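You operate a simulated robot arm through the tools that you are given. There is no shell and no other tool. Be economical: measure what you need, move in short steps, check, and stop when the job is done.

You run a simulated two-armed robot. Do the job below in one go: nothing can be reset, and whatever is moved stays where it is left.

## Task
Pick up the orange funnel with one hand, pass it to the other hand and put it on the top of the panel stand. Put the teal strip on the top of the small blue table away on the top of the blue bench. Take the steel roll labelled "57" from the top of the panel stand and put it on top of the teal panel there. Put two of the foam blocks from the top of the coil table on the top of the side tray. Open the spacer drawer, take the teal block on the top of the coil table and put it away in the inside of the spacer drawer and shut the drawer again. Do these in any order. Set down upright: orange funnel, foam block.

Only the result counts: the job must be done as asked and must still hold three seconds after the hand-in. Knocking over, shifting, dropping, spilling or breaking anything else fails it.

## Robot
Two 7-joint arms with two-finger parallel grippers on one trunk, on a base that drives. Base frame: it is fixed to the floor where the robot stands at the start and does not move with it; the origin is under the middle of the robot, x ahead of it, y to its left, z up; the surface under the hand at the start is at about z = 0.8. Readings come in m, degrees, newtons and seconds.
The left shoulder is at the start at [0.082, 0.174, 1.158], the right one opposite. With the tool pointing down near the work surface each hand reaches from about 0.24 to 0.7 m from the robot's upright axis, wherever it stands, measured 20 degrees to its own side. Places, roughly: foam block [-1.5, 5, 0.75]; inside of the spacer drawer [0.5, 12.4, 0.5]; orange funnel (8x8x10 cm) [0.5, 0.2, 0.8]; spacer drawer [0.5, 12.3, 0.6]; steel roll [-1.75, 1.5, 0.75]; teal block [-1.75, 5.5, 0.75]; teal panel [-2, 1.75, 0.75]; teal strip (11x2x5 cm) [2.8, 0.4, 0.6]; top of the blue bench [-6.1, 9.8, 0.8]; top of the panel stand [-1.9, 1.7, 0.8]; top of the side tray (24x32 cm) [-3.84, 7.98, 0.8]. Payload 3.6 kg a hand.
The TCP of each hand is the grasp point between the finger pads, 0.03 m short of the fingertips. In the tool frame z runs along the fingers and y along their closing line. The gripper opens to 0.11 m. The fingers are 0.02 m wide and 0.01 m thick; the gripper's body (0.048 by 0.112 m) begins 0.055 m behind the TCP.
Orientation is that of the tool frame in the base frame, as [roll, pitch, yaw] about the fixed x, y, z axes, in that order (R = Rz(yaw) Ry(pitch) Rx(roll)). With the fingers straight down and closing along the base's y, the tool's x points along the base's -x, its y along +y and its z along -z.

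## Interface
- The arms move only by the tool play_rows. It takes "left_plan", "right_plan" or both (then of equal length, played together; a hand with none holds still); each is a list that holds one entry, the list of rows, each a list of 7 numbers: the shift along the base's x, y, z in units of 300 mm (1.0 is 300 mm), then the turn, a rotation vector about the base's x, y, z in units of 45 degrees (1.0 is 45 degrees), then the finger opening in cm, from 0 to 11. In form: [[[tx, ty, tz, rx, ry, rz, jaw], ...]]. A call has 1 to 20 rows; each row is the pose to reach, as a shift and turn from the pose commanded when the call began. A call with a number of a shift or a turn outside -1 to 1 is refused whole. Each row takes 0.2 s and may step no farther than 0.05 m and 8.6 degrees from the row before; otherwise, or with a gripper value out of range, the whole call is refused. A pose out of reach is approached as far as the arm can. The call stops where the force on the tool passes 40 N (or 10 N more than at its start, if that is more) or the arm is blocked; 0.2 s more then pass. Each finger travels about 0.153 m/s and halts on what it meets, pressing with about 41 N; the grip force reading is that of the motor and also rises with nothing between the fingers. The clock runs only during rows and for 0.2 s after the last one: add rows that repeat a pose to give the fingers time. The reply holds the time, the measured pose of the TCP, the force on the tool along the base axes, the opening and the grip force, in the units named above and with some noise, with the torque about the TCP (base axes, N m) and any sound that the robot's microphone picked up.
- Cameras (640 x 400 px; columns grow to the right, rows downward): "scene" is now at [0.1679, 0.0234, 1.3226]; the picture's right is [0.31, -0.95, 0.00], its down [-0.63, -0.20, -0.75] and it looks along [0.71, 0.23, -0.66] (base axes); focal length 270 px, centre (320, 200). "left" rides on the left gripper at [0.072, -0.017, -0.103] in its tool frame; the picture's right is [0.23, 0.97, 0.00], its down [-0.76, 0.18, -0.62] and it looks along [-0.61, 0.14, 0.78] (tool axes); focal length 222 px, centre (320, 200). "right" rides on the right gripper at [0.073, 0.017, -0.103] in its tool frame; the picture's right is [-0.23, 0.97, 0.00], its down [-0.76, -0.18, -0.62] and it looks along [-0.61, -0.14, 0.78] (tool axes); focal length 222 px, centre (320, 200). There is no depth. A picture from a camera that has moved, and an enlarged one, comes with that camera's place and axes in the base frame and with its lens.
- get_image(camera): a new picture of that camera. No time passes.
- move_column(by): slides the trunk up (or, below 0, down) by that many m; the arms and the scene camera ride with it, the base frame stays. It gives what a move gives, with no picture.
- roll_base(legs): drives the robot by 1 to 6 legs, each [ahead, left, turn to the left] in m, m and degrees, along the robot's own axes; the way and the turn of a leg run together, so that a leg with both is an arc; at most 1.5 m and 180 degrees a leg. The arms and the cameras ride along, it lands a little off, and it stops where it bumps. It gives what a move gives.
- turn_head(pan, tilt): turns the head with the scene camera to pan (to the left, within 86 degrees either way) and tilt (down, from -29 to 69), counted from straight ahead of the robot. It gives what a move gives.
- close_up(camera, box): a new picture of the part [left, top, right, bottom] of that camera's present view, enlarged. No time passes.
- job_done(): hands the job in; it is judged then, once.

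Go step by step. Nothing tells you exact positions but the pictures and the camera data: compare them with the known pose of the tool, close in by small moves and look again before you grip or let go. The budget is 217 turns and 220 pictures, counting those below and the enlarged ones. Unless the task says otherwise, let go and move clear before handing in, and close with one line.

The tools are called after "Request:" as name(argument=value, ...) on one line, values as JSON. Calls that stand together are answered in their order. play_rows: Moves the arms, as the interface text tells. Its arguments: {"type":"object","properties":{"left_plan":{"type":"array","items":{"type":"array","items":{"type":"array","items":{"type":"number"}}}},"right_plan":{"type":"array","items":{"type":"array","items":{"type":"array","items":{"type":"number"}}}}},"required":[]} The other tools are called the same way: move_column (by) slides the trunk up or down; roll_base (legs) drives the base; turn_head (pan, tilt) turns the head that bears the scene camera; get_image (camera) takes a picture; close_up (camera, box) takes an enlarged picture of a part of a camera's view; job_done () hands the job in.

At the start:

```text
time_s: 0.0
left_tool_pos: [0.3682, 0.4364, 1.0408]
left_tool_rot: [-180.0, 0.0, -180.0]
left_contact_force: [-0.4, -0.7, 0.3]
left_wrist_torque: [0.01, -0.03, 0.01]
left_finger_gap: 0.1099
left_grip_force: 0.0
right_tool_pos: [0.4078, -0.0512, 1.072]
right_tool_rot: [180.0, -0.1, 180.0]
right_contact_force: [0.1, 0.2, -0.1]
right_wrist_torque: [0.01, -0.02, 0.0]
right_finger_gap: 0.1102
right_grip_force: 0.1
trunk travel left (down, up): [-0.275, 0.488]
robot x, y, heading: [0.0015, 0.001, 0.2]
head pan, tilt: [18.0, 41.4]
```

scene: 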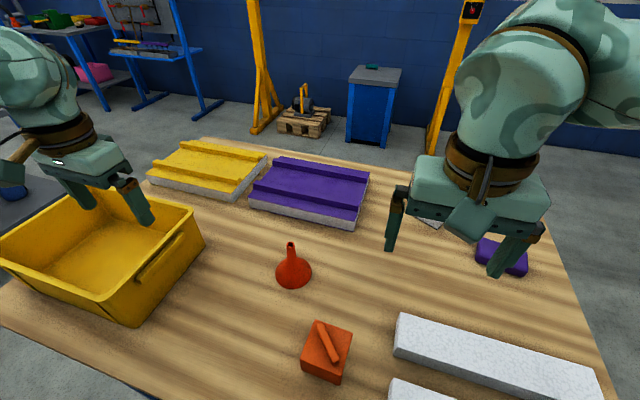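
right: 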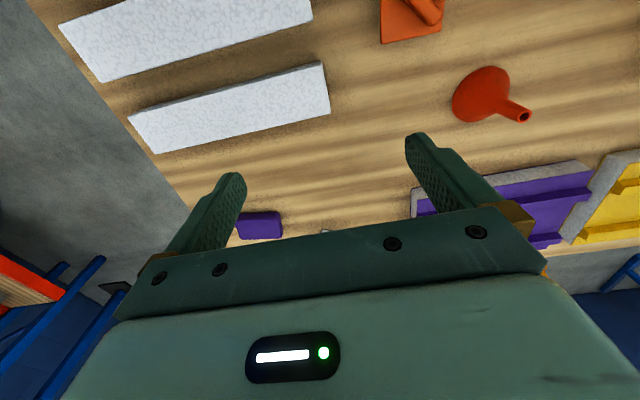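
left: 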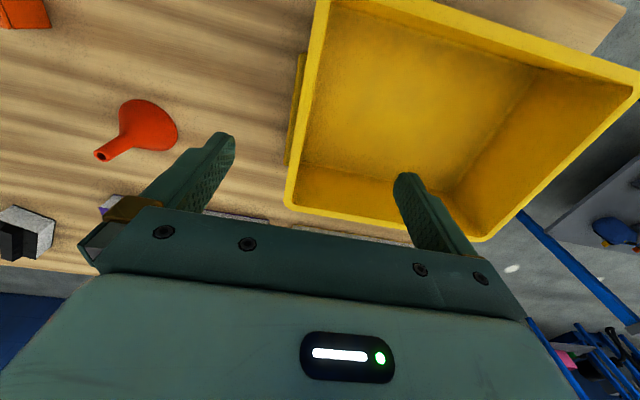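

The funnel stands spout-up on the table ahead at about [0.46, 0.18]. I'll take a closer look at it first.

Request:
close_up(camera="scene", box=[230, 220, 360, 301])

Request:
turn_head(pan=0, tilt=10)

Request:
get_image(camera="scene")

Request:
turn_head(pan=80, tilt=10)

Request:
get_image(camera="scene")

```text
4.92 times, centred on (295, 260) of scene
camera zoom: at [0.1679, 0.0234, 1.3226], right [0.31, -0.95, 0.0], down [-0.63, -0.2, -0.75], along [0.71, 0.23, -0.66], focal length 1331 px, centre (443, -98)
```

zoom: 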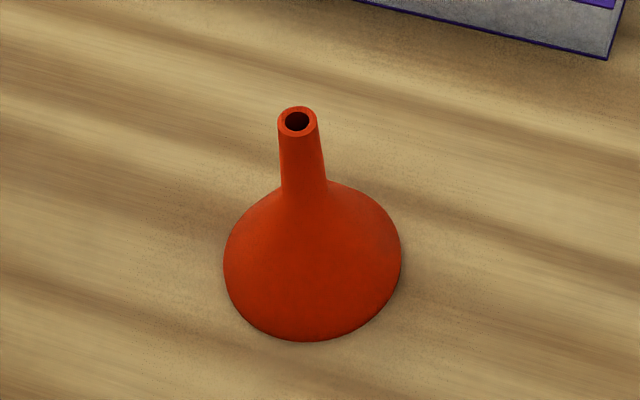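

```text
time_s: 1.0
left_tool_pos: [0.367, 0.436, 1.0399]
left_tool_rot: [180.0, 0.0, -180.0]
left_contact_force: [0.6, 0.4, 0.1]
left_wrist_torque: [0.03, -0.01, 0.03]
left_finger_gap: 0.1102
left_grip_force: 0.0
right_tool_pos: [0.4087, -0.0522, 1.0707]
right_tool_rot: [179.9, 0.0, -180.0]
right_contact_force: [-0.1, -0.7, -0.5]
right_wrist_torque: [-0.01, -0.01, -0.01]
right_finger_gap: 0.1099
right_grip_force: 0.1
trunk travel left (down, up): [-0.275, 0.488]
robot x, y, heading: [-0.0004, 0.0026, -0.1]
head pan, tilt: [0.0, 10.0]
```

```text
215 pictures are left
camera scene: at [0.181, -0.0025, 1.3723], right [0.0, -1.0, 0.0], down [-0.17, 0.0, -0.98], along [0.98, 0.0, -0.17], focal length 270 px, centre (320, 200)
```

scene: 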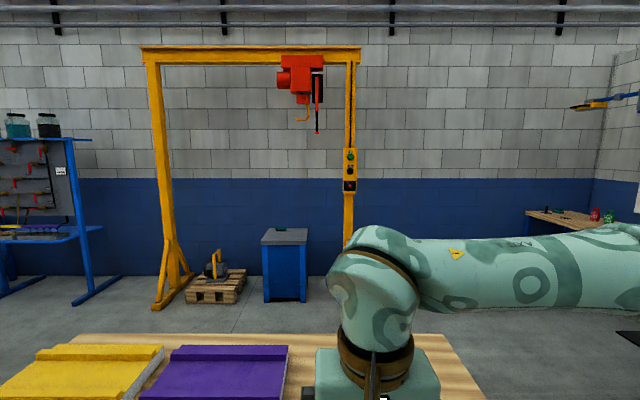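

```text
time_s: 2.5
left_tool_pos: [0.3684, 0.4359, 1.0398]
left_tool_rot: [-180.0, -0.1, 180.0]
left_contact_force: [-0.3, -0.1, -0.4]
left_wrist_torque: [0.01, 0.02, 0.01]
left_finger_gap: 0.1097
left_grip_force: 0.0
right_tool_pos: [0.4086, -0.0511, 1.0713]
right_tool_rot: [-180.0, -0.1, 180.0]
right_contact_force: [-0.8, -0.5, 0.1]
right_wrist_torque: [0.05, -0.01, -0.04]
right_finger_gap: 0.1101
right_grip_force: 0.0
trunk travel left (down, up): [-0.275, 0.488]
robot x, y, heading: [-0.0027, 0.0009, -0.3]
head pan, tilt: [80.0, 10.0]
```

```text
214 pictures are left
camera scene: at [0.1042, 0.089, 1.3724], right [0.98, -0.17, 0.0], down [-0.03, -0.17, -0.98], along [0.17, 0.97, -0.17], focal length 270 px, centre (320, 200)
```

scene: 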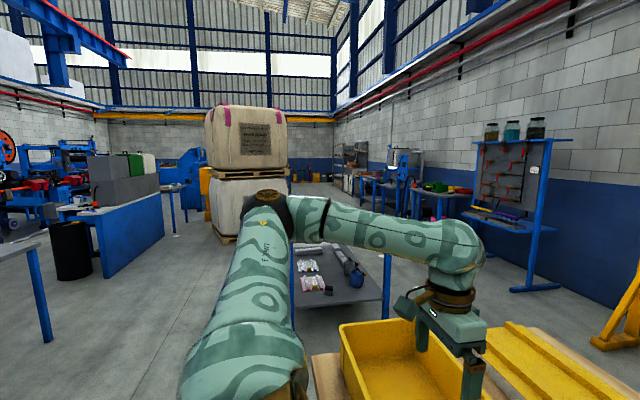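

The spout (about 5 cm long) is on top of the funnel. I'll grip its lower part with the right hand nearly horizontal, so the left hand can take the top from above. First I turn the right hand in place.

Request:
turn_head(pan=18, tilt=41)

Request:
play_rows(right_plan=[[[0, 0, 0, 0.096, 0.096, -0.096, 11], [0, -0.02, 0, 0.192, 0.192, -0.192, 11], [0, -0.05, 0, 0.288, 0.288, -0.288, 8], [0, -0.1, 0, 0.385, 0.385, -0.385, 6], [0, -0.15, 0, 0.481, 0.481, -0.481, 6], [0, -0.2, 0, 0.577, 0.577, -0.577, 6], [0, -0.25, 0, 0.673, 0.673, -0.673, 6], [0, -0.3, 0, 0.77, 0.77, -0.77, 6]]])

Request:
play_rows(right_plan=[[[0, 0, 0, 0.096, 0.096, -0.096, 6], [0, 0, 0, 0.192, 0.192, -0.192, 6], [0, 0, 0, 0.288, 0.288, -0.288, 6], [0, 0, 0, 0.385, 0.385, -0.385, 6], [0, 0, 0, 0.481, 0.481, -0.481, 6], [0, 0, 0, 0.577, 0.577, -0.577, 6], [0, 0, 0, 0.673, 0.673, -0.673, 6], [0, 0, 0, 0.77, 0.77, -0.77, 6]]])

Request:
get_image(camera="scene")

Request:
get_image(camera="right")

```text
time_s: 3.8
left_tool_pos: [0.3687, 0.4358, 1.0404]
left_tool_rot: [-180.0, 0.0, -180.0]
left_contact_force: [-0.3, -0.3, 0.4]
left_wrist_torque: [0.0, -0.01, -0.05]
left_finger_gap: 0.1103
left_grip_force: 0.2
right_tool_pos: [0.408, -0.051, 1.0727]
right_tool_rot: [-179.8, 0.0, -180.0]
right_contact_force: [0.0, -0.2, 1.2]
right_wrist_torque: [-0.01, 0.01, 0.01]
right_finger_gap: 0.11
right_grip_force: 0.1
trunk travel left (down, up): [-0.275, 0.488]
robot x, y, heading: [-0.0021, 0.0028, 0.1]
head pan, tilt: [18.0, 41.0]
```

```text
time_s: 5.6
left_tool_pos: [0.3685, 0.4352, 1.0406]
left_tool_rot: [179.8, 0.0, 180.0]
left_contact_force: [-0.3, 0.7, 0.2]
left_wrist_torque: [0.01, 0.03, -0.01]
left_finger_gap: 0.1099
left_grip_force: 0.1
right_tool_pos: [0.4075, -0.1385, 1.0727]
right_tool_rot: [153.2, -41.9, 153.4]
right_contact_force: [0.3, 0.9, 0.2]
right_wrist_torque: [-0.01, -0.02, -0.02]
right_finger_gap: 0.0599
right_grip_force: 0.1
trunk travel left (down, up): [-0.275, 0.488]
robot x, y, heading: [-0.0009, -0.0001, 0.1]
head pan, tilt: [18.0, 41.0]
```

```text
time_s: 7.4
left_tool_pos: [0.3676, 0.4349, 1.041]
left_tool_rot: [-179.9, 0.1, 180.0]
left_contact_force: [0.2, 0.6, 0.2]
left_wrist_torque: [-0.01, -0.02, -0.02]
left_finger_gap: 0.1098
left_grip_force: 0.0
right_tool_pos: [0.4072, -0.141, 1.072]
right_tool_rot: [-36.7, -89.9, -53.4]
right_contact_force: [0.0, 0.2, 0.2]
right_wrist_torque: [0.02, -0.01, -0.01]
right_finger_gap: 0.06
right_grip_force: 0.1
trunk travel left (down, up): [-0.275, 0.488]
robot x, y, heading: [-0.0018, -0.0018, 0.0]
head pan, tilt: [18.0, 41.0]
```

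```text
213 pictures are left
camera scene: at [0.1679, 0.0232, 1.3232], right [0.31, -0.95, 0.0], down [-0.62, -0.2, -0.75], along [0.72, 0.23, -0.66], focal length 270 px, centre (320, 200)
```

scene: 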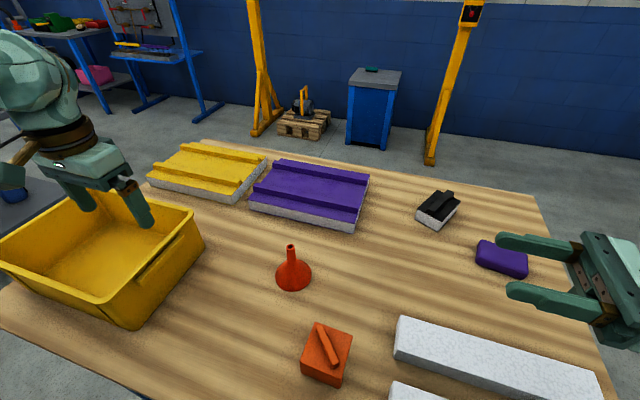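

```text
212 pictures are left
camera right: at [0.4256, -0.2437, 1.1438], right [0.97, 0.0, -0.23], down [-0.18, -0.62, -0.76], along [-0.14, 0.78, -0.61], focal length 222 px, centre (320, 200)
```

right: 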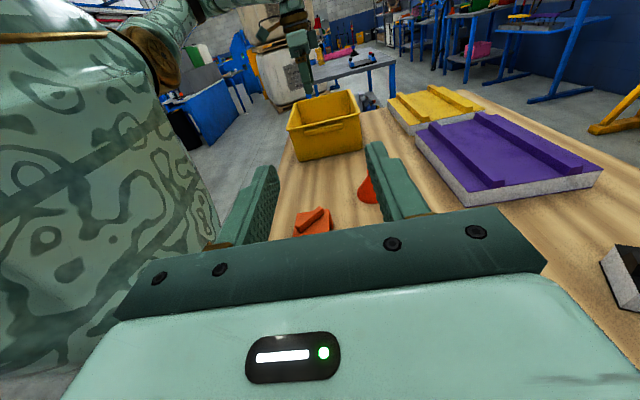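

The funnel axis is at about (0.475, 0.186). I bring the right hand low in front of it and check.

Request:
play_rows(right_plan=[[[0.08, 0.08, -0.1, 0, 0, 0, 6], [0.16, 0.16, -0.2, 0, 0, 0, 6], [0.227, 0.24, -0.3, -0.1, 0, 0, 6], [0.227, 0.33, -0.4, -0.2, 0, 0, 6], [0.227, 0.42, -0.5, -0.267, 0, 0, 6], [0.227, 0.5, -0.6, -0.267, 0, 0, 6], [0.227, 0.6, -0.68, -0.267, 0, 0, 6], [0.227, 0.6, -0.68, -0.267, 0, 0, 6]]])

Request:
get_image(camera="scene")

Request:
get_image(camera="right")

```text
time_s: 9.2
left_tool_pos: [0.3679, 0.4351, 1.0401]
left_tool_rot: [180.0, 0.1, 180.0]
left_contact_force: [0.0, -0.2, 0.0]
left_wrist_torque: [-0.01, 0.03, -0.03]
left_finger_gap: 0.1102
left_grip_force: 0.1
right_tool_pos: [0.4766, 0.0403, 0.8706]
right_tool_rot: [-180.0, -78.0, 89.9]
right_contact_force: [-0.3, -0.1, -0.2]
right_wrist_torque: [0.0, 0.01, 0.0]
right_finger_gap: 0.06
right_grip_force: 0.1
trunk travel left (down, up): [-0.275, 0.488]
robot x, y, heading: [-0.0025, -0.0028, -0.0]
head pan, tilt: [18.0, 41.0]
```

```text
211 pictures are left
camera scene: at [0.168, 0.023, 1.3232], right [0.31, -0.95, 0.0], down [-0.62, -0.2, -0.75], along [0.72, 0.23, -0.66], focal length 270 px, centre (320, 200)
```

scene: 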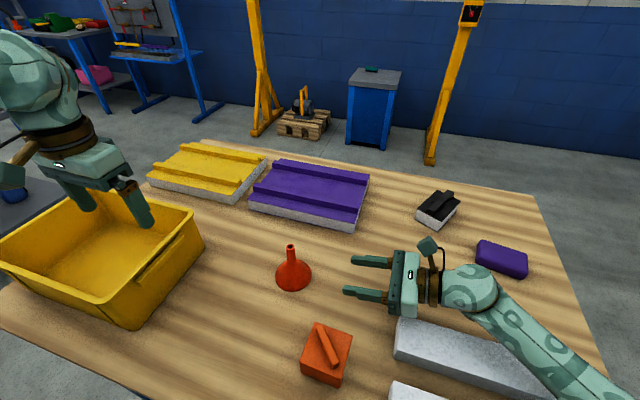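

```text
210 pictures are left
camera right: at [0.4944, -0.0448, 0.9637], right [0.97, -0.05, -0.22], down [-0.18, -0.77, -0.62], along [-0.14, 0.64, -0.76], focal length 222 px, centre (320, 200)
```

right: 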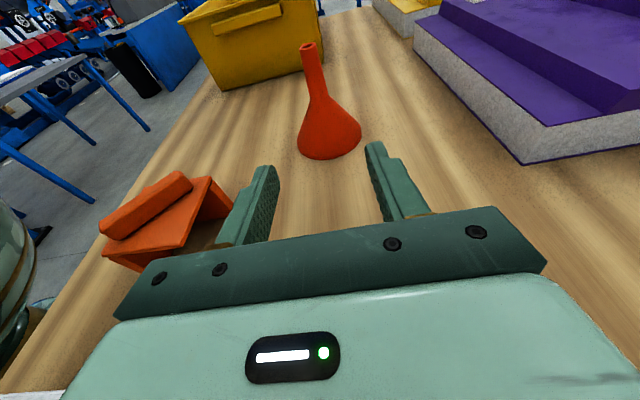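

The spout lines up between the fingers. I advance to it and close.

Request:
play_rows(right_plan=[[[0, 0.15, 0, 0, 0, 0, 6], [0, 0.3, 0, 0, 0, 0, 6], [0, 0.4, 0, 0, 0, 0, 6], [0, 0.483, 0, 0, 0, 0, 6], [0, 0.483, 0, 0, 0, 0, 6]]])

Request:
get_image(camera="right")

Request:
close_up(camera="scene", box=[230, 220, 390, 320])

```text
time_s: 10.4
left_tool_pos: [0.3679, 0.4343, 1.0409]
left_tool_rot: [179.9, 0.0, 180.0]
left_contact_force: [-0.2, -0.4, 0.4]
left_wrist_torque: [0.0, 0.01, 0.03]
left_finger_gap: 0.11
left_grip_force: 0.0
right_tool_pos: [0.4752, 0.1858, 0.8678]
right_tool_rot: [-179.8, -78.0, 89.9]
right_contact_force: [-1.1, -0.6, -0.9]
right_wrist_torque: [-0.01, 0.01, 0.03]
right_finger_gap: 0.0599
right_grip_force: 0.1
trunk travel left (down, up): [-0.275, 0.488]
robot x, y, heading: [0.0026, -0.0004, -0.1]
head pan, tilt: [18.0, 41.0]
```

```text
209 pictures are left
camera right: at [0.4925, 0.1002, 0.9609], right [0.97, -0.05, -0.22], down [-0.18, -0.77, -0.62], along [-0.14, 0.64, -0.76], focal length 222 px, centre (320, 200)
```

right: 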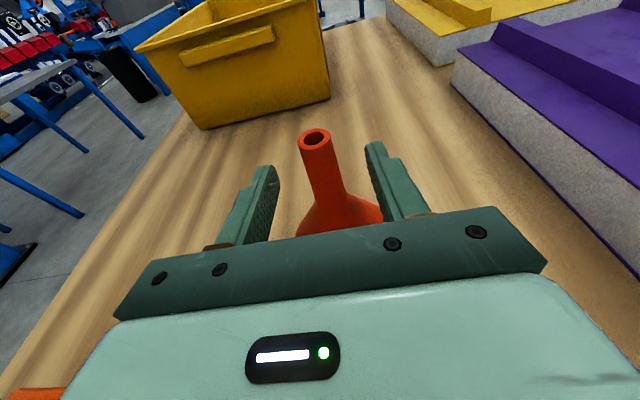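

```text
4.00 times, centred on (310, 270) of scene
camera zoom: at [0.1682, 0.0232, 1.3232], right [0.31, -0.95, 0.0], down [-0.62, -0.2, -0.75], along [0.72, 0.23, -0.66], focal length 1082 px, centre (360, -80)
```

zoom: 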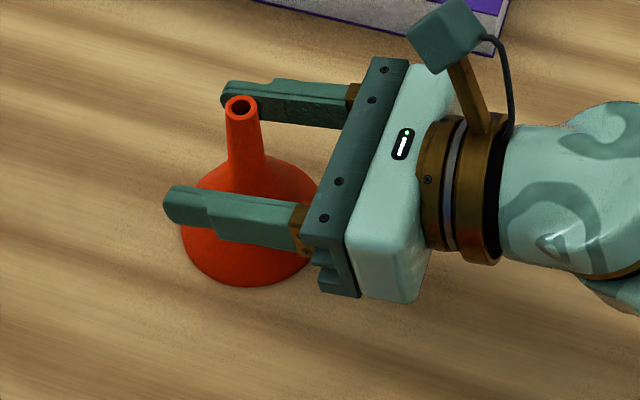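

Slight correction (+5 mm x), then close.

Request:
play_rows(right_plan=[[[0.015, 0.008, 0.004, 0, 0, 0, 6], [0.015, 0.008, 0.004, 0, 0, 0, 1], [0.015, 0.008, 0.004, 0, 0, 0, 0.5], [0.015, 0.008, 0.004, 0, 0, 0, 0.5]]])

Request:
close_up(camera="scene", box=[230, 220, 390, 320])

```text
time_s: 11.4
left_tool_pos: [0.3684, 0.4352, 1.041]
left_tool_rot: [-180.0, 0.0, 179.9]
left_contact_force: [0.3, 0.4, -0.1]
left_wrist_torque: [0.0, -0.02, 0.03]
left_finger_gap: 0.11
left_grip_force: 0.0
right_tool_pos: [0.4797, 0.188, 0.8685]
right_tool_rot: [-179.8, -78.0, 89.8]
right_contact_force: [-0.5, -1.0, -0.2]
right_wrist_torque: [-0.05, -0.03, -0.01]
right_finger_gap: 0.0179
right_grip_force: 40.7
trunk travel left (down, up): [-0.275, 0.488]
robot x, y, heading: [0.0015, 0.0015, -0.1]
head pan, tilt: [18.0, 41.0]
```

```text
4.00 times, centred on (310, 270) of scene
camera zoom: at [0.1683, 0.0236, 1.3232], right [0.31, -0.95, 0.0], down [-0.62, -0.2, -0.75], along [0.72, 0.23, -0.66], focal length 1082 px, centre (360, -80)
```

zoom: 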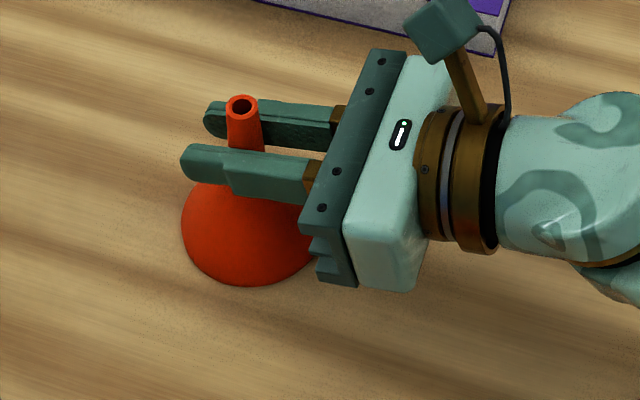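

Gripped. I lift the funnel 15 cm and turn the left hand meanwhile so it closes along x.

Request:
play_rows(left_plan=[[[0, 0, 0.08, 0, 0, -0.17, 11], [0, 0, 0.17, 0, 0, -0.34, 11], [0, 0, 0.26, 0, 0, -0.5, 10], [0, 0, 0.35, 0, 0, -0.67, 8], [0, 0, 0.44, 0, 0, -0.84, 6], [0, 0, 0.53, 0, 0, -1, 6]]], right_plan=[[[0, 0, 0.05, 0, 0, 0, 0.5], [0, 0, 0.14, 0, 0, 0, 0.5], [0, 0, 0.23, 0, 0, 0, 0.5], [0, 0, 0.32, 0, 0, 0, 0.5], [0, 0, 0.41, 0, 0, 0, 0.5], [0, 0, 0.5, 0, 0, 0, 0.5]]])

Request:
play_rows(left_plan=[[[0.06, -0.06, 0, 0, 0, -0.17, 6], [0.12, -0.12, 0, 0, 0, -0.34, 6], [0.18, -0.18, 0, 0, 0, -0.5, 6], [0.25, -0.25, 0, 0, 0, -0.67, 6], [0.31, -0.31, 0, 0, 0, -0.84, 6], [0.37, -0.38, 0, 0, 0, -1, 6]]])

Request:
play_rows(left_plan=[[[0, -0.06, 0, -0.14, 0, 0, 6], [0, -0.15, 0, -0.267, 0, 0, 6], [0, -0.15, 0, -0.267, 0, 0, 6]]])

Request:
get_image(camera="scene")

Request:
get_image(camera="left")

Request:
get_image(camera="right")

```text
time_s: 12.8
left_tool_pos: [0.3698, 0.4371, 1.1813]
left_tool_rot: [179.6, 0.1, 140.0]
left_contact_force: [0.1, -0.7, 0.7]
left_wrist_torque: [-0.02, -0.01, 0.01]
left_finger_gap: 0.0598
left_grip_force: 0.1
left hand out of reach, approached as far as the arm can: row 6
right_tool_pos: [0.48, 0.1858, 1.0176]
right_tool_rot: [-179.4, -78.0, 89.3]
right_contact_force: [0.9, -0.4, -0.4]
right_wrist_torque: [0.01, -0.01, 0.02]
right_finger_gap: 0.018
right_grip_force: 41.0
trunk travel left (down, up): [-0.275, 0.488]
robot x, y, heading: [0.0023, -0.0, 0.2]
head pan, tilt: [18.0, 41.0]
```

```text
time_s: 14.2
left_tool_pos: [0.4829, 0.32, 1.1816]
left_tool_rot: [179.8, 0.2, 95.0]
left_contact_force: [0.2, -0.6, 0.7]
left_wrist_torque: [0.0, 0.04, -0.03]
left_finger_gap: 0.0602
left_grip_force: 0.0
right_tool_pos: [0.4818, 0.185, 1.0169]
right_tool_rot: [-179.5, -77.9, 89.6]
right_contact_force: [-0.3, -0.5, -0.9]
right_wrist_torque: [0.01, -0.02, -0.01]
right_finger_gap: 0.0178
right_grip_force: 41.6
trunk travel left (down, up): [-0.275, 0.488]
robot x, y, heading: [-0.0001, 0.0024, 0.2]
head pan, tilt: [18.0, 41.0]
```

```text
time_s: 15.0
left_tool_pos: [0.4799, 0.2766, 1.1814]
left_tool_rot: [-179.2, 12.1, 95.1]
left_contact_force: [0.5, 0.7, -0.5]
left_wrist_torque: [-0.05, -0.01, 0.01]
left_finger_gap: 0.06
left_grip_force: 0.2
right_tool_pos: [0.4804, 0.1847, 1.0168]
right_tool_rot: [-179.8, -78.0, 89.8]
right_contact_force: [-0.2, -0.7, -1.2]
right_wrist_torque: [0.0, 0.02, 0.01]
right_finger_gap: 0.0175
right_grip_force: 41.3
trunk travel left (down, up): [-0.275, 0.488]
robot x, y, heading: [0.0003, -0.0014, -0.2]
head pan, tilt: [18.0, 41.0]
```

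```text
206 pictures are left
camera scene: at [0.1684, 0.0237, 1.3231], right [0.31, -0.95, 0.0], down [-0.62, -0.2, -0.75], along [0.72, 0.23, -0.66], focal length 270 px, centre (320, 200)
```

scene: 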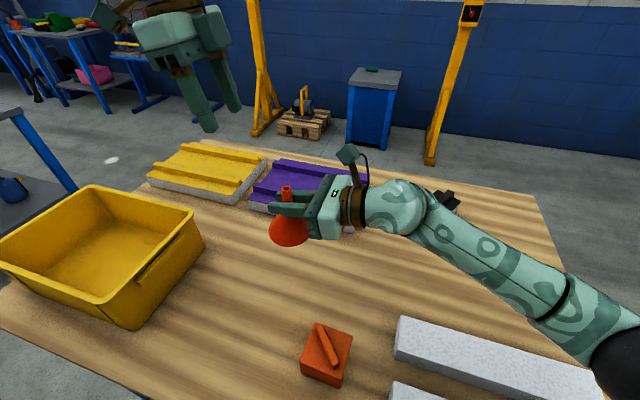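

```text
205 pictures are left
camera left: at [0.4564, 0.3686, 1.2656], right [0.95, 0.31, -0.06], down [0.24, -0.59, 0.77], along [0.2, -0.74, -0.64], focal length 222 px, centre (320, 200)
```

left: 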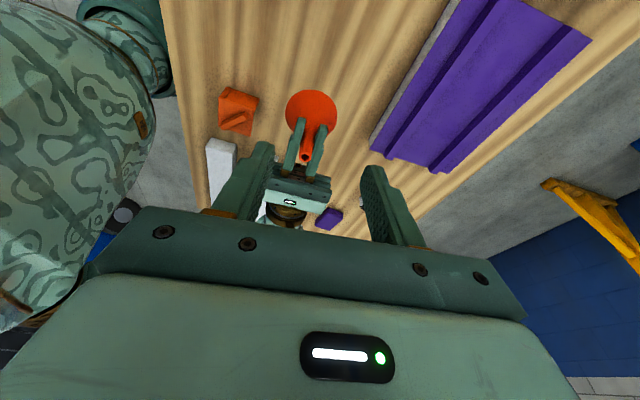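

```text
204 pictures are left
camera right: at [0.4985, 0.1001, 1.1091], right [0.97, -0.05, -0.22], down [-0.18, -0.77, -0.62], along [-0.14, 0.64, -0.76], focal length 222 px, centre (320, 200)
```

right: 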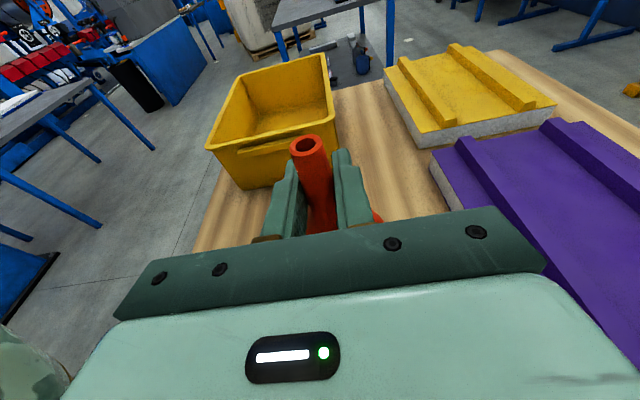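

The left hand is ready behind and above. I bring it over the spout and check before going down.

Request:
play_rows(left_plan=[[[0.003, -0.11, 0, 0, 0, 0.055, 6], [0.003, -0.22, -0.09, 0, 0, 0.11, 6], [0.003, -0.24, -0.2, 0, 0, 0.11, 6], [0.003, -0.24, -0.2, 0, 0, 0.11, 6]]])

Request:
get_image(camera="left")

Request:
get_image(camera="right")

Request:
close_up(camera="scene", box=[200, 70, 392, 190])

```text
time_s: 16.0
left_tool_pos: [0.482, 0.2045, 1.1203]
left_tool_rot: [-179.2, 12.2, 100.0]
left_contact_force: [0.4, 0.6, 0.3]
left_wrist_torque: [-0.03, 0.02, -0.04]
left_finger_gap: 0.06
left_grip_force: 0.1
right_tool_pos: [0.4813, 0.1852, 1.0168]
right_tool_rot: [-179.9, -77.9, 89.9]
right_contact_force: [-0.1, -0.5, -0.4]
right_wrist_torque: [0.03, -0.01, -0.01]
right_finger_gap: 0.0178
right_grip_force: 41.1
trunk travel left (down, up): [-0.275, 0.488]
robot x, y, heading: [-0.0014, 0.0012, 0.0]
head pan, tilt: [18.0, 41.0]
```

```text
203 pictures are left
camera left: at [0.4503, 0.292, 1.2053], right [0.92, 0.39, -0.06], down [0.29, -0.57, 0.77], along [0.26, -0.72, -0.64], focal length 222 px, centre (320, 200)
```

left: 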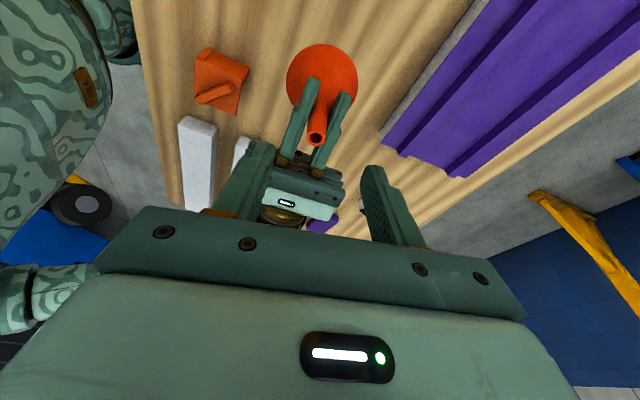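

```text
202 pictures are left
camera right: at [0.4983, 0.0998, 1.1092], right [0.97, -0.05, -0.22], down [-0.18, -0.77, -0.62], along [-0.14, 0.64, -0.76], focal length 222 px, centre (320, 200)
```

right: 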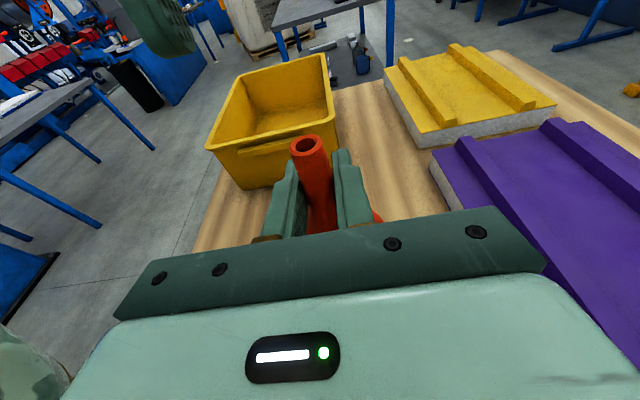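

```text
3.33 times, centred on (296, 130) of scene
camera zoom: at [0.1682, 0.0233, 1.3232], right [0.31, -0.95, 0.0], down [-0.62, -0.2, -0.75], along [0.72, 0.23, -0.66], focal length 901 px, centre (400, 433)
```

zoom: 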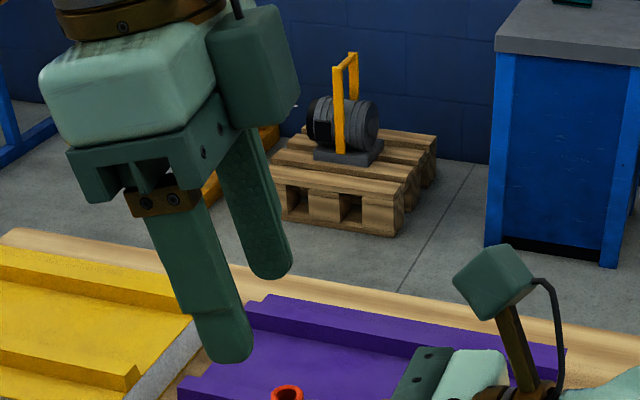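

I undo the wrong yaw and descend onto the spout tip.

Request:
play_rows(left_plan=[[[0, -0.012, -0.06, 0, 0, -0.11, 6], [0, -0.025, -0.12, 0, 0, -0.22, 6], [-0.002, -0.036, -0.177, 0, 0, -0.22, 5], [-0.002, -0.036, -0.177, 0, 0, -0.22, 5]]])

Request:
close_up(camera="right", box=[200, 80, 440, 230])

Request:
close_up(camera="scene", box=[200, 120, 392, 240])

Request:
get_image(camera="left")

```text
time_s: 17.0
left_tool_pos: [0.4803, 0.1929, 1.0692]
left_tool_rot: [-179.2, 12.2, 90.1]
left_contact_force: [0.2, 0.3, -0.8]
left_wrist_torque: [0.01, -0.01, 0.0]
left_finger_gap: 0.0502
left_grip_force: 0.1
right_tool_pos: [0.4812, 0.1854, 1.0161]
right_tool_rot: [-179.8, -78.0, 89.8]
right_contact_force: [0.8, -0.4, -1.5]
right_wrist_torque: [-0.01, 0.02, 0.03]
right_finger_gap: 0.0177
right_grip_force: 40.9
trunk travel left (down, up): [-0.275, 0.488]
robot x, y, heading: [0.0018, -0.0055, -0.2]
head pan, tilt: [18.0, 41.0]
```

```text
2.67 times, centred on (320, 155) of right
camera zoom: at [0.4984, 0.0999, 1.1092], right [0.97, -0.05, -0.22], down [-0.18, -0.77, -0.62], along [-0.14, 0.64, -0.76], focal length 592 px, centre (320, 320)
```

zoom: 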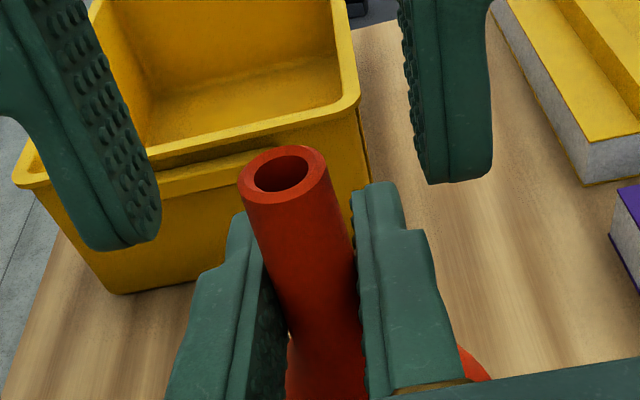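

```text
3.33 times, centred on (296, 180) of scene
camera zoom: at [0.1682, 0.0235, 1.3232], right [0.31, -0.95, 0.0], down [-0.62, -0.2, -0.75], along [0.72, 0.23, -0.66], focal length 901 px, centre (400, 267)
```

zoom: 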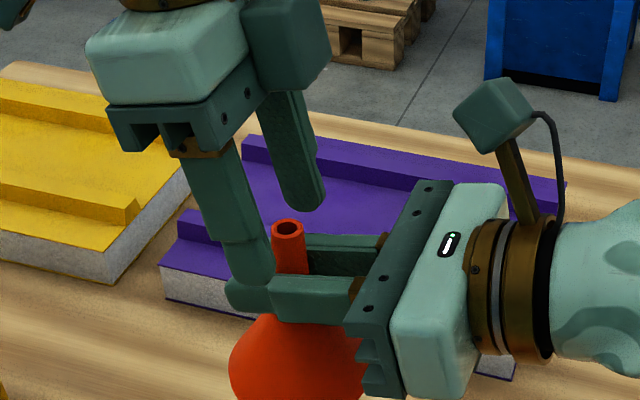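

```text
198 pictures are left
camera left: at [0.4643, 0.2858, 1.1534], right [0.97, 0.22, -0.06], down [0.19, -0.61, 0.77], along [0.13, -0.76, -0.64], focal length 222 px, centre (320, 200)
```

left: 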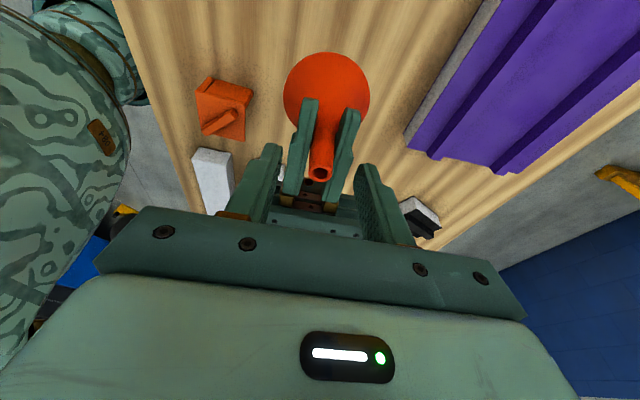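

Aligned, with about 1 cm overlap; I lower 8 mm more and close the left hand.

Request:
play_rows(left_plan=[[[0.002, -0.006, -0.026, 0, 0, 0, 5], [0.002, -0.006, -0.026, 0, 0, 0, 3], [0.002, -0.006, -0.026, 0, 0, 0, 0.5], [0.002, -0.006, -0.026, 0, 0, 0, 0.5], [0.002, -0.006, -0.026, 0, 0, 0, 0.5]]])

Request:
close_up(camera="scene", box=[200, 120, 392, 240])

Request:
close_up(camera="right", box=[200, 80, 440, 230])

```text
time_s: 18.2
left_tool_pos: [0.4815, 0.1925, 1.0596]
left_tool_rot: [-179.2, 12.3, 90.3]
left_contact_force: [7.0, 2.5, -1.5]
left_wrist_torque: [0.08, -0.24, 0.03]
left_finger_gap: 0.0158
left_grip_force: 40.9
right_tool_pos: [0.4822, 0.1852, 1.0163]
right_tool_rot: [-179.7, -77.9, 89.7]
right_contact_force: [-6.6, -1.6, 0.8]
right_wrist_torque: [0.0, 0.02, 0.01]
right_finger_gap: 0.0178
right_grip_force: 41.0
trunk travel left (down, up): [-0.275, 0.488]
robot x, y, heading: [0.0003, 0.0006, 0.0]
head pan, tilt: [18.0, 41.0]
```

```text
3.33 times, centred on (296, 180) of scene
camera zoom: at [0.1684, 0.0234, 1.3231], right [0.31, -0.95, 0.0], down [-0.62, -0.2, -0.75], along [0.72, 0.23, -0.66], focal length 901 px, centre (400, 267)
```

zoom: 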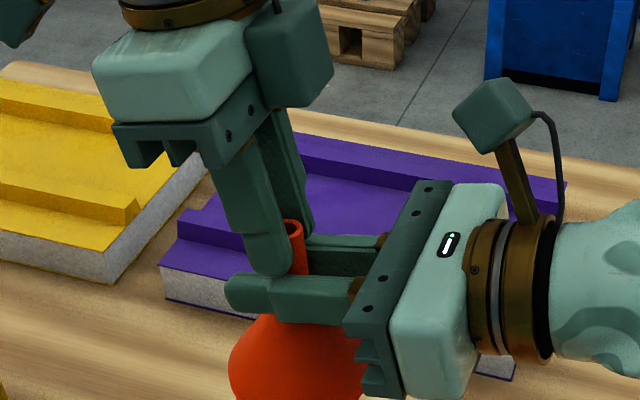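

```text
2.67 times, centred on (320, 155) of right
camera zoom: at [0.4983, 0.1, 1.1092], right [0.97, -0.05, -0.22], down [-0.18, -0.77, -0.62], along [-0.14, 0.64, -0.76], focal length 592 px, centre (320, 320)
```

zoom: 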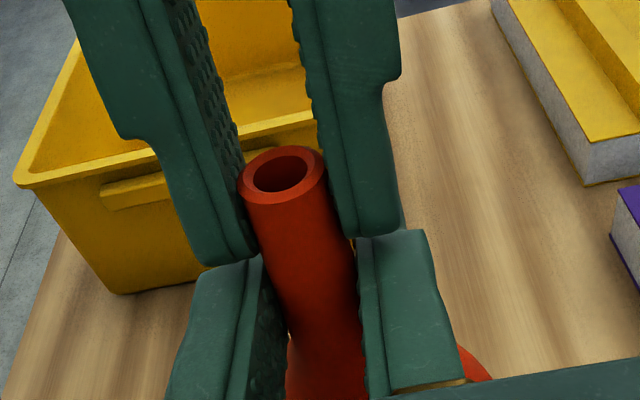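

Both hands hold it now. I open the right hand and pull back.

Request:
play_rows(right_plan=[[[0, 0, 0, 0, 0, 0, 3], [0, 0, 0, 0, 0, 0, 6], [0, 0, 0, 0, 0, 0, 6], [0, -0.15, 0, 0, 0, 0, 6], [0, -0.3, 0, 0, 0, 0, 6], [0, -0.45, 0, 0, 0, 0, 6], [0, -0.6, 0, 0, 0, 0, 6]]])

Request:
get_image(camera="scene")

Request:
get_image(camera="right")

```text
time_s: 19.8
left_tool_pos: [0.4795, 0.1927, 1.0612]
left_tool_rot: [-179.2, 12.1, 90.3]
left_contact_force: [-0.4, 0.0, 0.3]
left_wrist_torque: [-0.02, -0.01, 0.0]
left_finger_gap: 0.0158
left_grip_force: 40.7
right_tool_pos: [0.4832, 0.0035, 1.0192]
right_tool_rot: [179.9, -78.1, 90.0]
right_contact_force: [-0.5, -1.0, -0.8]
right_wrist_torque: [0.0, 0.01, 0.0]
right_finger_gap: 0.0598
right_grip_force: 0.1
trunk travel left (down, up): [-0.275, 0.488]
robot x, y, heading: [-0.0001, 0.0017, 0.1]
head pan, tilt: [18.0, 41.0]
```

```text
195 pictures are left
camera scene: at [0.1681, 0.0226, 1.3232], right [0.31, -0.95, 0.0], down [-0.62, -0.2, -0.75], along [0.72, 0.23, -0.66], focal length 270 px, centre (320, 200)
```

scene: 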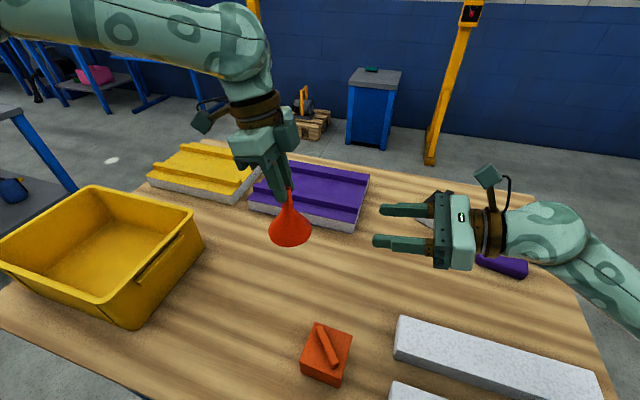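

```text
194 pictures are left
camera right: at [0.4993, -0.0812, 1.1112], right [0.97, -0.05, -0.22], down [-0.18, -0.77, -0.62], along [-0.14, 0.64, -0.76], focal length 222 px, centre (320, 200)
```

right: 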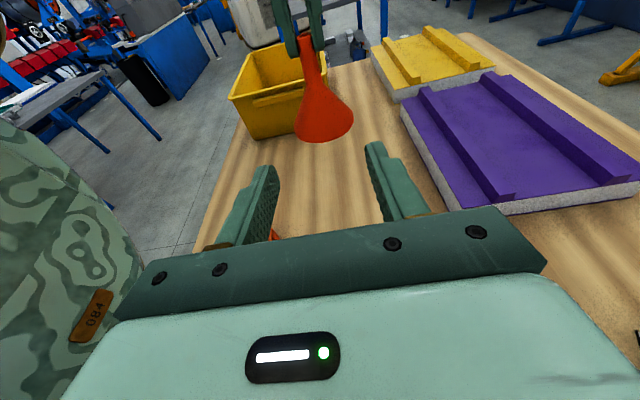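

Handover done. I turn the right hand back to pointing down and raise both arms for driving.

Request:
play_rows(right_plan=[[[0, -0.1, 0, 0.14, 0, 0, 8], [-0.05, -0.2, 0.05, 0.267, 0, 0, 11], [-0.1, -0.3, 0.1, 0.267, 0, 0, 11], [-0.15, -0.4, 0.17, 0.267, 0, 0, 11]]])

Request:
play_rows(right_plan=[[[0, 0, 0, -0.096, -0.096, 0.096, 11], [0, 0, 0, -0.192, -0.192, 0.192, 11], [0, 0, 0, -0.288, -0.288, 0.288, 11], [0, 0, 0, -0.385, -0.385, 0.385, 11], [0, 0, 0, -0.481, -0.481, 0.481, 11], [0, 0, 0, -0.577, -0.577, 0.577, 11], [0, 0, 0, -0.673, -0.673, 0.673, 11], [0, 0, 0, -0.77, -0.77, 0.77, 11]]])

Request:
play_rows(right_plan=[[[0, 0, 0, -0.096, -0.096, 0.096, 11], [0, 0, 0, -0.192, -0.192, 0.192, 11], [0, 0, 0, -0.288, -0.288, 0.288, 11], [0, 0, 0, -0.385, -0.385, 0.385, 11], [0, 0, 0, -0.481, -0.481, 0.481, 11], [0, 0, 0, -0.577, -0.577, 0.577, 11], [0, 0, 0, -0.673, -0.673, 0.673, 11], [0, 0, 0, -0.77, -0.77, 0.77, 11]]])

Request:
turn_head(pan=-85, tilt=25)

Request:
get_image(camera="scene")

Request:
turn_head(pan=-35, tilt=30)

Request:
get_image(camera="scene")

Request:
turn_head(pan=85, tilt=35)

Request:
get_image(camera="scene")

```text
time_s: 20.8
left_tool_pos: [0.4798, 0.1921, 1.0612]
left_tool_rot: [-179.1, 12.1, 90.1]
left_contact_force: [-0.4, -0.2, -0.7]
left_wrist_torque: [0.02, -0.07, -0.02]
left_finger_gap: 0.0156
left_grip_force: 41.2
right_tool_pos: [0.434, -0.1122, 1.0696]
right_tool_rot: [34.7, -89.9, -124.7]
right_contact_force: [-0.7, -0.2, 0.5]
right_wrist_torque: [0.02, -0.03, 0.03]
right_finger_gap: 0.11
right_grip_force: 0.1
trunk travel left (down, up): [-0.275, 0.488]
robot x, y, heading: [-0.0007, 0.0004, -0.0]
head pan, tilt: [18.0, 41.0]
```

```text
time_s: 22.6
left_tool_pos: [0.4804, 0.1928, 1.0607]
left_tool_rot: [-179.1, 12.2, 90.2]
left_contact_force: [0.6, 0.8, 0.3]
left_wrist_torque: [0.01, -0.02, 0.02]
left_finger_gap: 0.0155
left_grip_force: 40.9
right_tool_pos: [0.4351, -0.1139, 1.07]
right_tool_rot: [153.5, -41.8, 153.5]
right_contact_force: [-0.3, -1.2, 1.0]
right_wrist_torque: [-0.01, 0.01, 0.0]
right_finger_gap: 0.1103
right_grip_force: 0.2
trunk travel left (down, up): [-0.275, 0.488]
robot x, y, heading: [-0.0003, -0.006, 0.1]
head pan, tilt: [18.0, 41.0]
```

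```text
time_s: 24.4
left_tool_pos: [0.4811, 0.1935, 1.0604]
left_tool_rot: [-179.2, 12.2, 90.2]
left_contact_force: [0.2, -0.3, 0.3]
left_wrist_torque: [0.02, -0.01, -0.02]
left_finger_gap: 0.0157
left_grip_force: 41.2
right_tool_pos: [0.4364, -0.1128, 1.0711]
right_tool_rot: [-179.9, 0.1, -179.9]
right_contact_force: [-0.2, 0.8, 0.2]
right_wrist_torque: [-0.02, -0.02, 0.0]
right_finger_gap: 0.1098
right_grip_force: 0.1
trunk travel left (down, up): [-0.275, 0.488]
robot x, y, heading: [-0.0032, -0.0024, 0.1]
head pan, tilt: [18.0, 41.0]
```

```text
time_s: 26.2
left_tool_pos: [0.481, 0.1921, 1.0604]
left_tool_rot: [-179.2, 12.1, 90.2]
left_contact_force: [0.4, 0.2, -1.7]
left_wrist_torque: [-0.02, 0.04, 0.0]
left_finger_gap: 0.0159
left_grip_force: 40.5
right_tool_pos: [0.4365, -0.1135, 1.071]
right_tool_rot: [-180.0, -0.2, 180.0]
right_contact_force: [0.7, -0.4, 0.5]
right_wrist_torque: [-0.01, -0.01, -0.01]
right_finger_gap: 0.1102
right_grip_force: 0.0
trunk travel left (down, up): [-0.275, 0.488]
robot x, y, heading: [0.0001, 0.0019, -0.2]
head pan, tilt: [-85.0, 25.0]
```

```text
193 pictures are left
camera scene: at [0.0963, -0.0945, 1.348], right [-1.0, -0.09, 0.0], down [-0.04, 0.42, -0.91], along [0.08, -0.9, -0.42], focal length 270 px, centre (320, 200)
```

scene: 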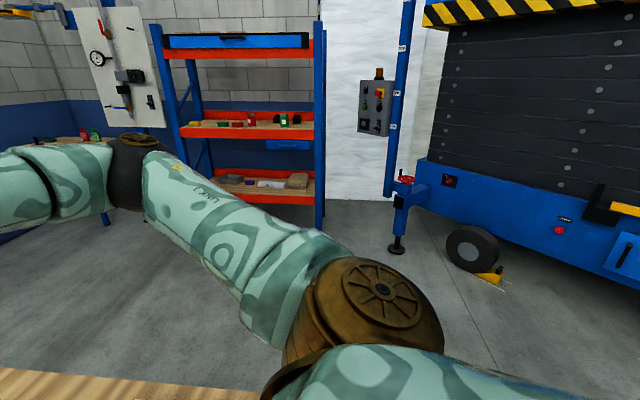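

```text
time_s: 27.4
left_tool_pos: [0.4817, 0.1925, 1.0605]
left_tool_rot: [-179.3, 12.1, 90.2]
left_contact_force: [-0.3, 0.4, 0.6]
left_wrist_torque: [0.01, 0.03, -0.01]
left_finger_gap: 0.0156
left_grip_force: 41.5
right_tool_pos: [0.4362, -0.1138, 1.0699]
right_tool_rot: [180.0, -0.1, -180.0]
right_contact_force: [-0.1, -0.3, -0.1]
right_wrist_torque: [0.01, -0.02, 0.0]
right_finger_gap: 0.1099
right_grip_force: 0.0
trunk travel left (down, up): [-0.275, 0.488]
robot x, y, heading: [-0.0004, 0.0045, -0.3]
head pan, tilt: [-35.0, 30.0]
```

```text
192 pictures are left
camera scene: at [0.1622, -0.0547, 1.34], right [-0.57, -0.82, 0.0], down [-0.41, 0.29, -0.87], along [0.71, -0.5, -0.5], focal length 270 px, centre (320, 200)
```

scene: 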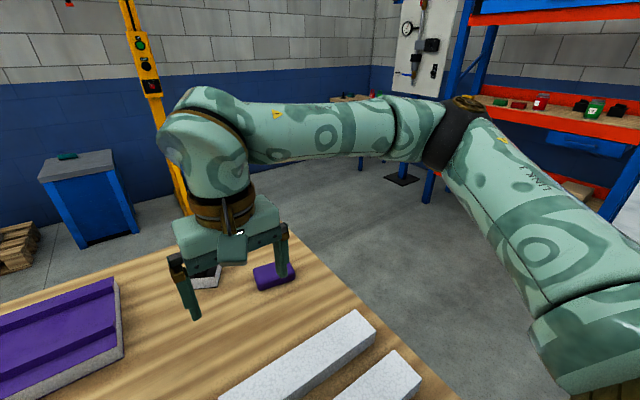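

```text
time_s: 29.4
left_tool_pos: [0.4811, 0.1924, 1.0603]
left_tool_rot: [-179.3, 12.2, 90.2]
left_contact_force: [-0.5, -0.3, 0.3]
left_wrist_torque: [0.0, 0.0, -0.01]
left_finger_gap: 0.0156
left_grip_force: 41.1
right_tool_pos: [0.4365, -0.113, 1.0703]
right_tool_rot: [-179.9, -0.2, 180.0]
right_contact_force: [0.4, -0.3, -0.2]
right_wrist_torque: [0.06, 0.02, -0.01]
right_finger_gap: 0.1101
right_grip_force: 0.1
trunk travel left (down, up): [-0.275, 0.488]
robot x, y, heading: [0.0008, 0.0016, 0.1]
head pan, tilt: [85.0, 35.0]
```

```text
191 pictures are left
camera scene: at [0.0959, 0.085, 1.3322], right [1.0, -0.09, 0.0], down [-0.05, -0.57, -0.82], along [0.07, 0.82, -0.57], focal length 270 px, centre (320, 200)
```

scene: 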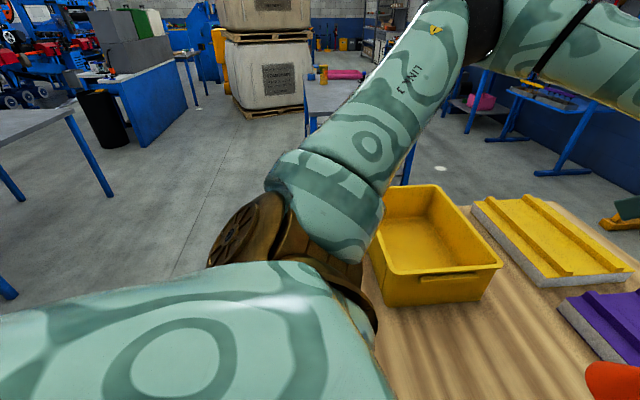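

The aisle on the right side of the table is clear, and the strip's blue table is beyond, under the yellow gantry. I raise the trunk a bit, back away from the table and swing right, checking along the way.

Request:
move_column(by=0.08)

Request:
roll_base(legs=[[-0.5, 0, 0], [0, 0, -90]])

Request:
turn_head(pan=-60, tilt=25)

Request:
get_image(camera="scene")

Request:
turn_head(pan=20, tilt=25)

Request:
get_image(camera="scene")

```text
time_s: 30.6
left_tool_pos: [0.4817, 0.1924, 1.1398]
left_tool_rot: [-179.1, 12.1, 90.2]
left_contact_force: [0.0, 0.2, -0.1]
left_wrist_torque: [-0.04, 0.02, -0.01]
left_finger_gap: 0.0158
left_grip_force: 41.3
right_tool_pos: [0.4369, -0.114, 1.1496]
right_tool_rot: [180.0, -0.1, 180.0]
right_contact_force: [0.2, -0.2, 0.1]
right_wrist_torque: [0.01, 0.02, 0.03]
right_finger_gap: 0.1098
right_grip_force: 0.2
trunk travel left (down, up): [-0.355, 0.408]
robot x, y, heading: [0.0011, 0.0005, 0.1]
head pan, tilt: [85.0, 35.0]
```

```text
time_s: 37.4
left_tool_pos: [-0.3178, -0.4847, 1.1404]
left_tool_rot: [-179.3, 12.2, -1.5]
left_contact_force: [-0.4, 0.0, -0.8]
left_wrist_torque: [-0.01, -0.01, -0.02]
left_finger_gap: 0.0155
left_grip_force: 41.2
right_tool_pos: [-0.6216, -0.4311, 1.1509]
right_tool_rot: [-180.0, 0.0, 88.3]
right_contact_force: [0.1, 0.1, 1.1]
right_wrist_torque: [0.0, 0.01, 0.0]
right_finger_gap: 0.1102
right_grip_force: 0.0
trunk travel left (down, up): [-0.355, 0.408]
robot x, y, heading: [-0.4944, -0.0016, -91.8]
head pan, tilt: [85.0, 35.0]
```

```text
time_s: 39.6
left_tool_pos: [-0.3168, -0.4826, 1.1399]
left_tool_rot: [-179.2, 12.3, -1.4]
left_contact_force: [0.1, 0.0, -0.7]
left_wrist_torque: [-0.02, -0.03, 0.01]
left_finger_gap: 0.0157
left_grip_force: 41.0
right_tool_pos: [-0.6213, -0.4302, 1.1497]
right_tool_rot: [179.9, -0.1, 88.3]
right_contact_force: [-0.4, 0.4, 0.3]
right_wrist_torque: [0.0, 0.02, 0.0]
right_finger_gap: 0.11
right_grip_force: 0.0
trunk travel left (down, up): [-0.355, 0.408]
robot x, y, heading: [-0.4932, -0.0002, -91.8]
head pan, tilt: [-60.0, 25.0]
```

```text
190 pictures are left
camera scene: at [-0.5798, -0.1032, 1.4295], right [-0.47, 0.88, 0.0], down [0.37, 0.2, -0.91], along [-0.8, -0.43, -0.42], focal length 270 px, centre (320, 200)
```

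scene: 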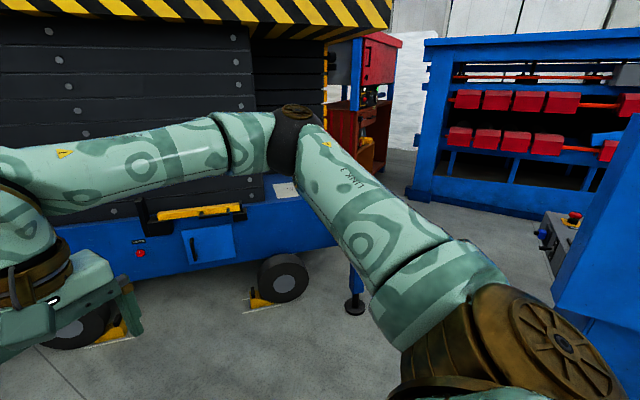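

```text
time_s: 41.2
left_tool_pos: [-0.317, -0.4846, 1.141]
left_tool_rot: [-179.2, 12.3, -1.6]
left_contact_force: [1.2, -0.5, 0.5]
left_wrist_torque: [0.01, -0.01, 0.03]
left_finger_gap: 0.0156
left_grip_force: 40.9
right_tool_pos: [-0.6227, -0.4297, 1.1503]
right_tool_rot: [179.9, -0.2, 88.4]
right_contact_force: [0.6, 0.1, -0.5]
right_wrist_torque: [0.02, -0.02, -0.01]
right_finger_gap: 0.1101
right_grip_force: 0.1
trunk travel left (down, up): [-0.355, 0.408]
robot x, y, heading: [-0.4971, 0.0021, -91.5]
head pan, tilt: [20.0, 25.0]
```

```text
189 pictures are left
camera scene: at [-0.4698, -0.1469, 1.4295], right [-0.95, -0.31, 0.0], down [-0.13, 0.4, -0.91], along [0.28, -0.86, -0.42], focal length 270 px, centre (320, 200)
```

scene: 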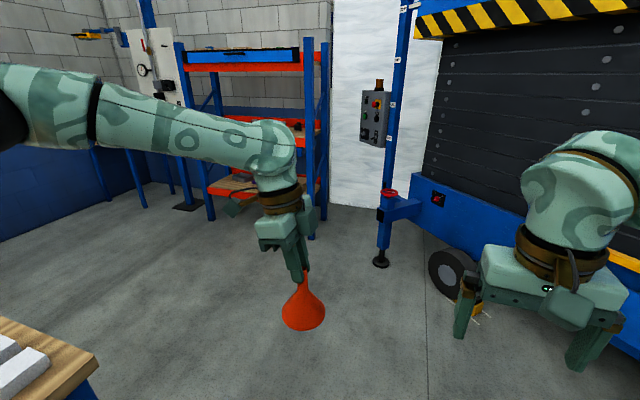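

Clear floor. I drive around the right end of the table to beyond it.

Request:
roll_base(legs=[[1.1, 0, 0], [0, 0, 91.6], [1.2, 0, 0], [0.8, 0, 0]])

Request:
turn_head(pan=35, tilt=25)

Request:
get_image(camera="scene")

```text
time_s: 60.0
left_tool_pos: [1.9368, -0.8414, 1.1414]
left_tool_rot: [-179.3, 12.2, 91.2]
left_contact_force: [-0.3, 1.3, -0.9]
left_wrist_torque: [0.0, -0.03, -0.02]
left_finger_gap: 0.0159
left_grip_force: 41.3
right_tool_pos: [1.8977, -1.147, 1.151]
right_tool_rot: [-179.9, -0.1, -179.0]
right_contact_force: [-0.4, -0.8, 0.3]
right_wrist_torque: [-0.01, -0.01, 0.0]
right_finger_gap: 0.1101
right_grip_force: 0.0
trunk travel left (down, up): [-0.355, 0.408]
robot x, y, heading: [1.4604, -1.0417, 1.2]
head pan, tilt: [20.0, 25.0]
```

```text
time_s: 60.8
left_tool_pos: [1.9373, -0.8421, 1.1407]
left_tool_rot: [-179.2, 12.2, 91.2]
left_contact_force: [0.4, 0.1, -0.9]
left_wrist_torque: [-0.01, 0.0, 0.01]
left_finger_gap: 0.0155
left_grip_force: 41.3
right_tool_pos: [1.8972, -1.1479, 1.15]
right_tool_rot: [180.0, -0.1, -179.0]
right_contact_force: [0.3, -0.5, -0.1]
right_wrist_torque: [-0.01, 0.01, -0.01]
right_finger_gap: 0.1099
right_grip_force: 0.1
trunk travel left (down, up): [-0.355, 0.408]
robot x, y, heading: [1.4623, -1.0393, 1.0]
head pan, tilt: [35.0, 25.0]
```

```text
188 pictures are left
camera scene: at [1.5907, -0.9896, 1.4295], right [0.59, -0.81, 0.0], down [-0.34, -0.25, -0.91], along [0.73, 0.53, -0.42], focal length 270 px, centre (320, 200)
```

scene: 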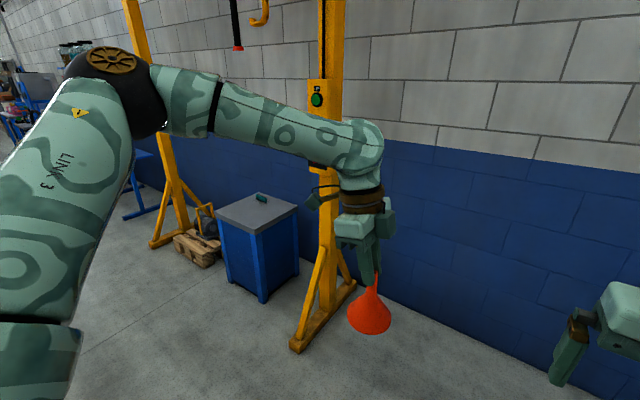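

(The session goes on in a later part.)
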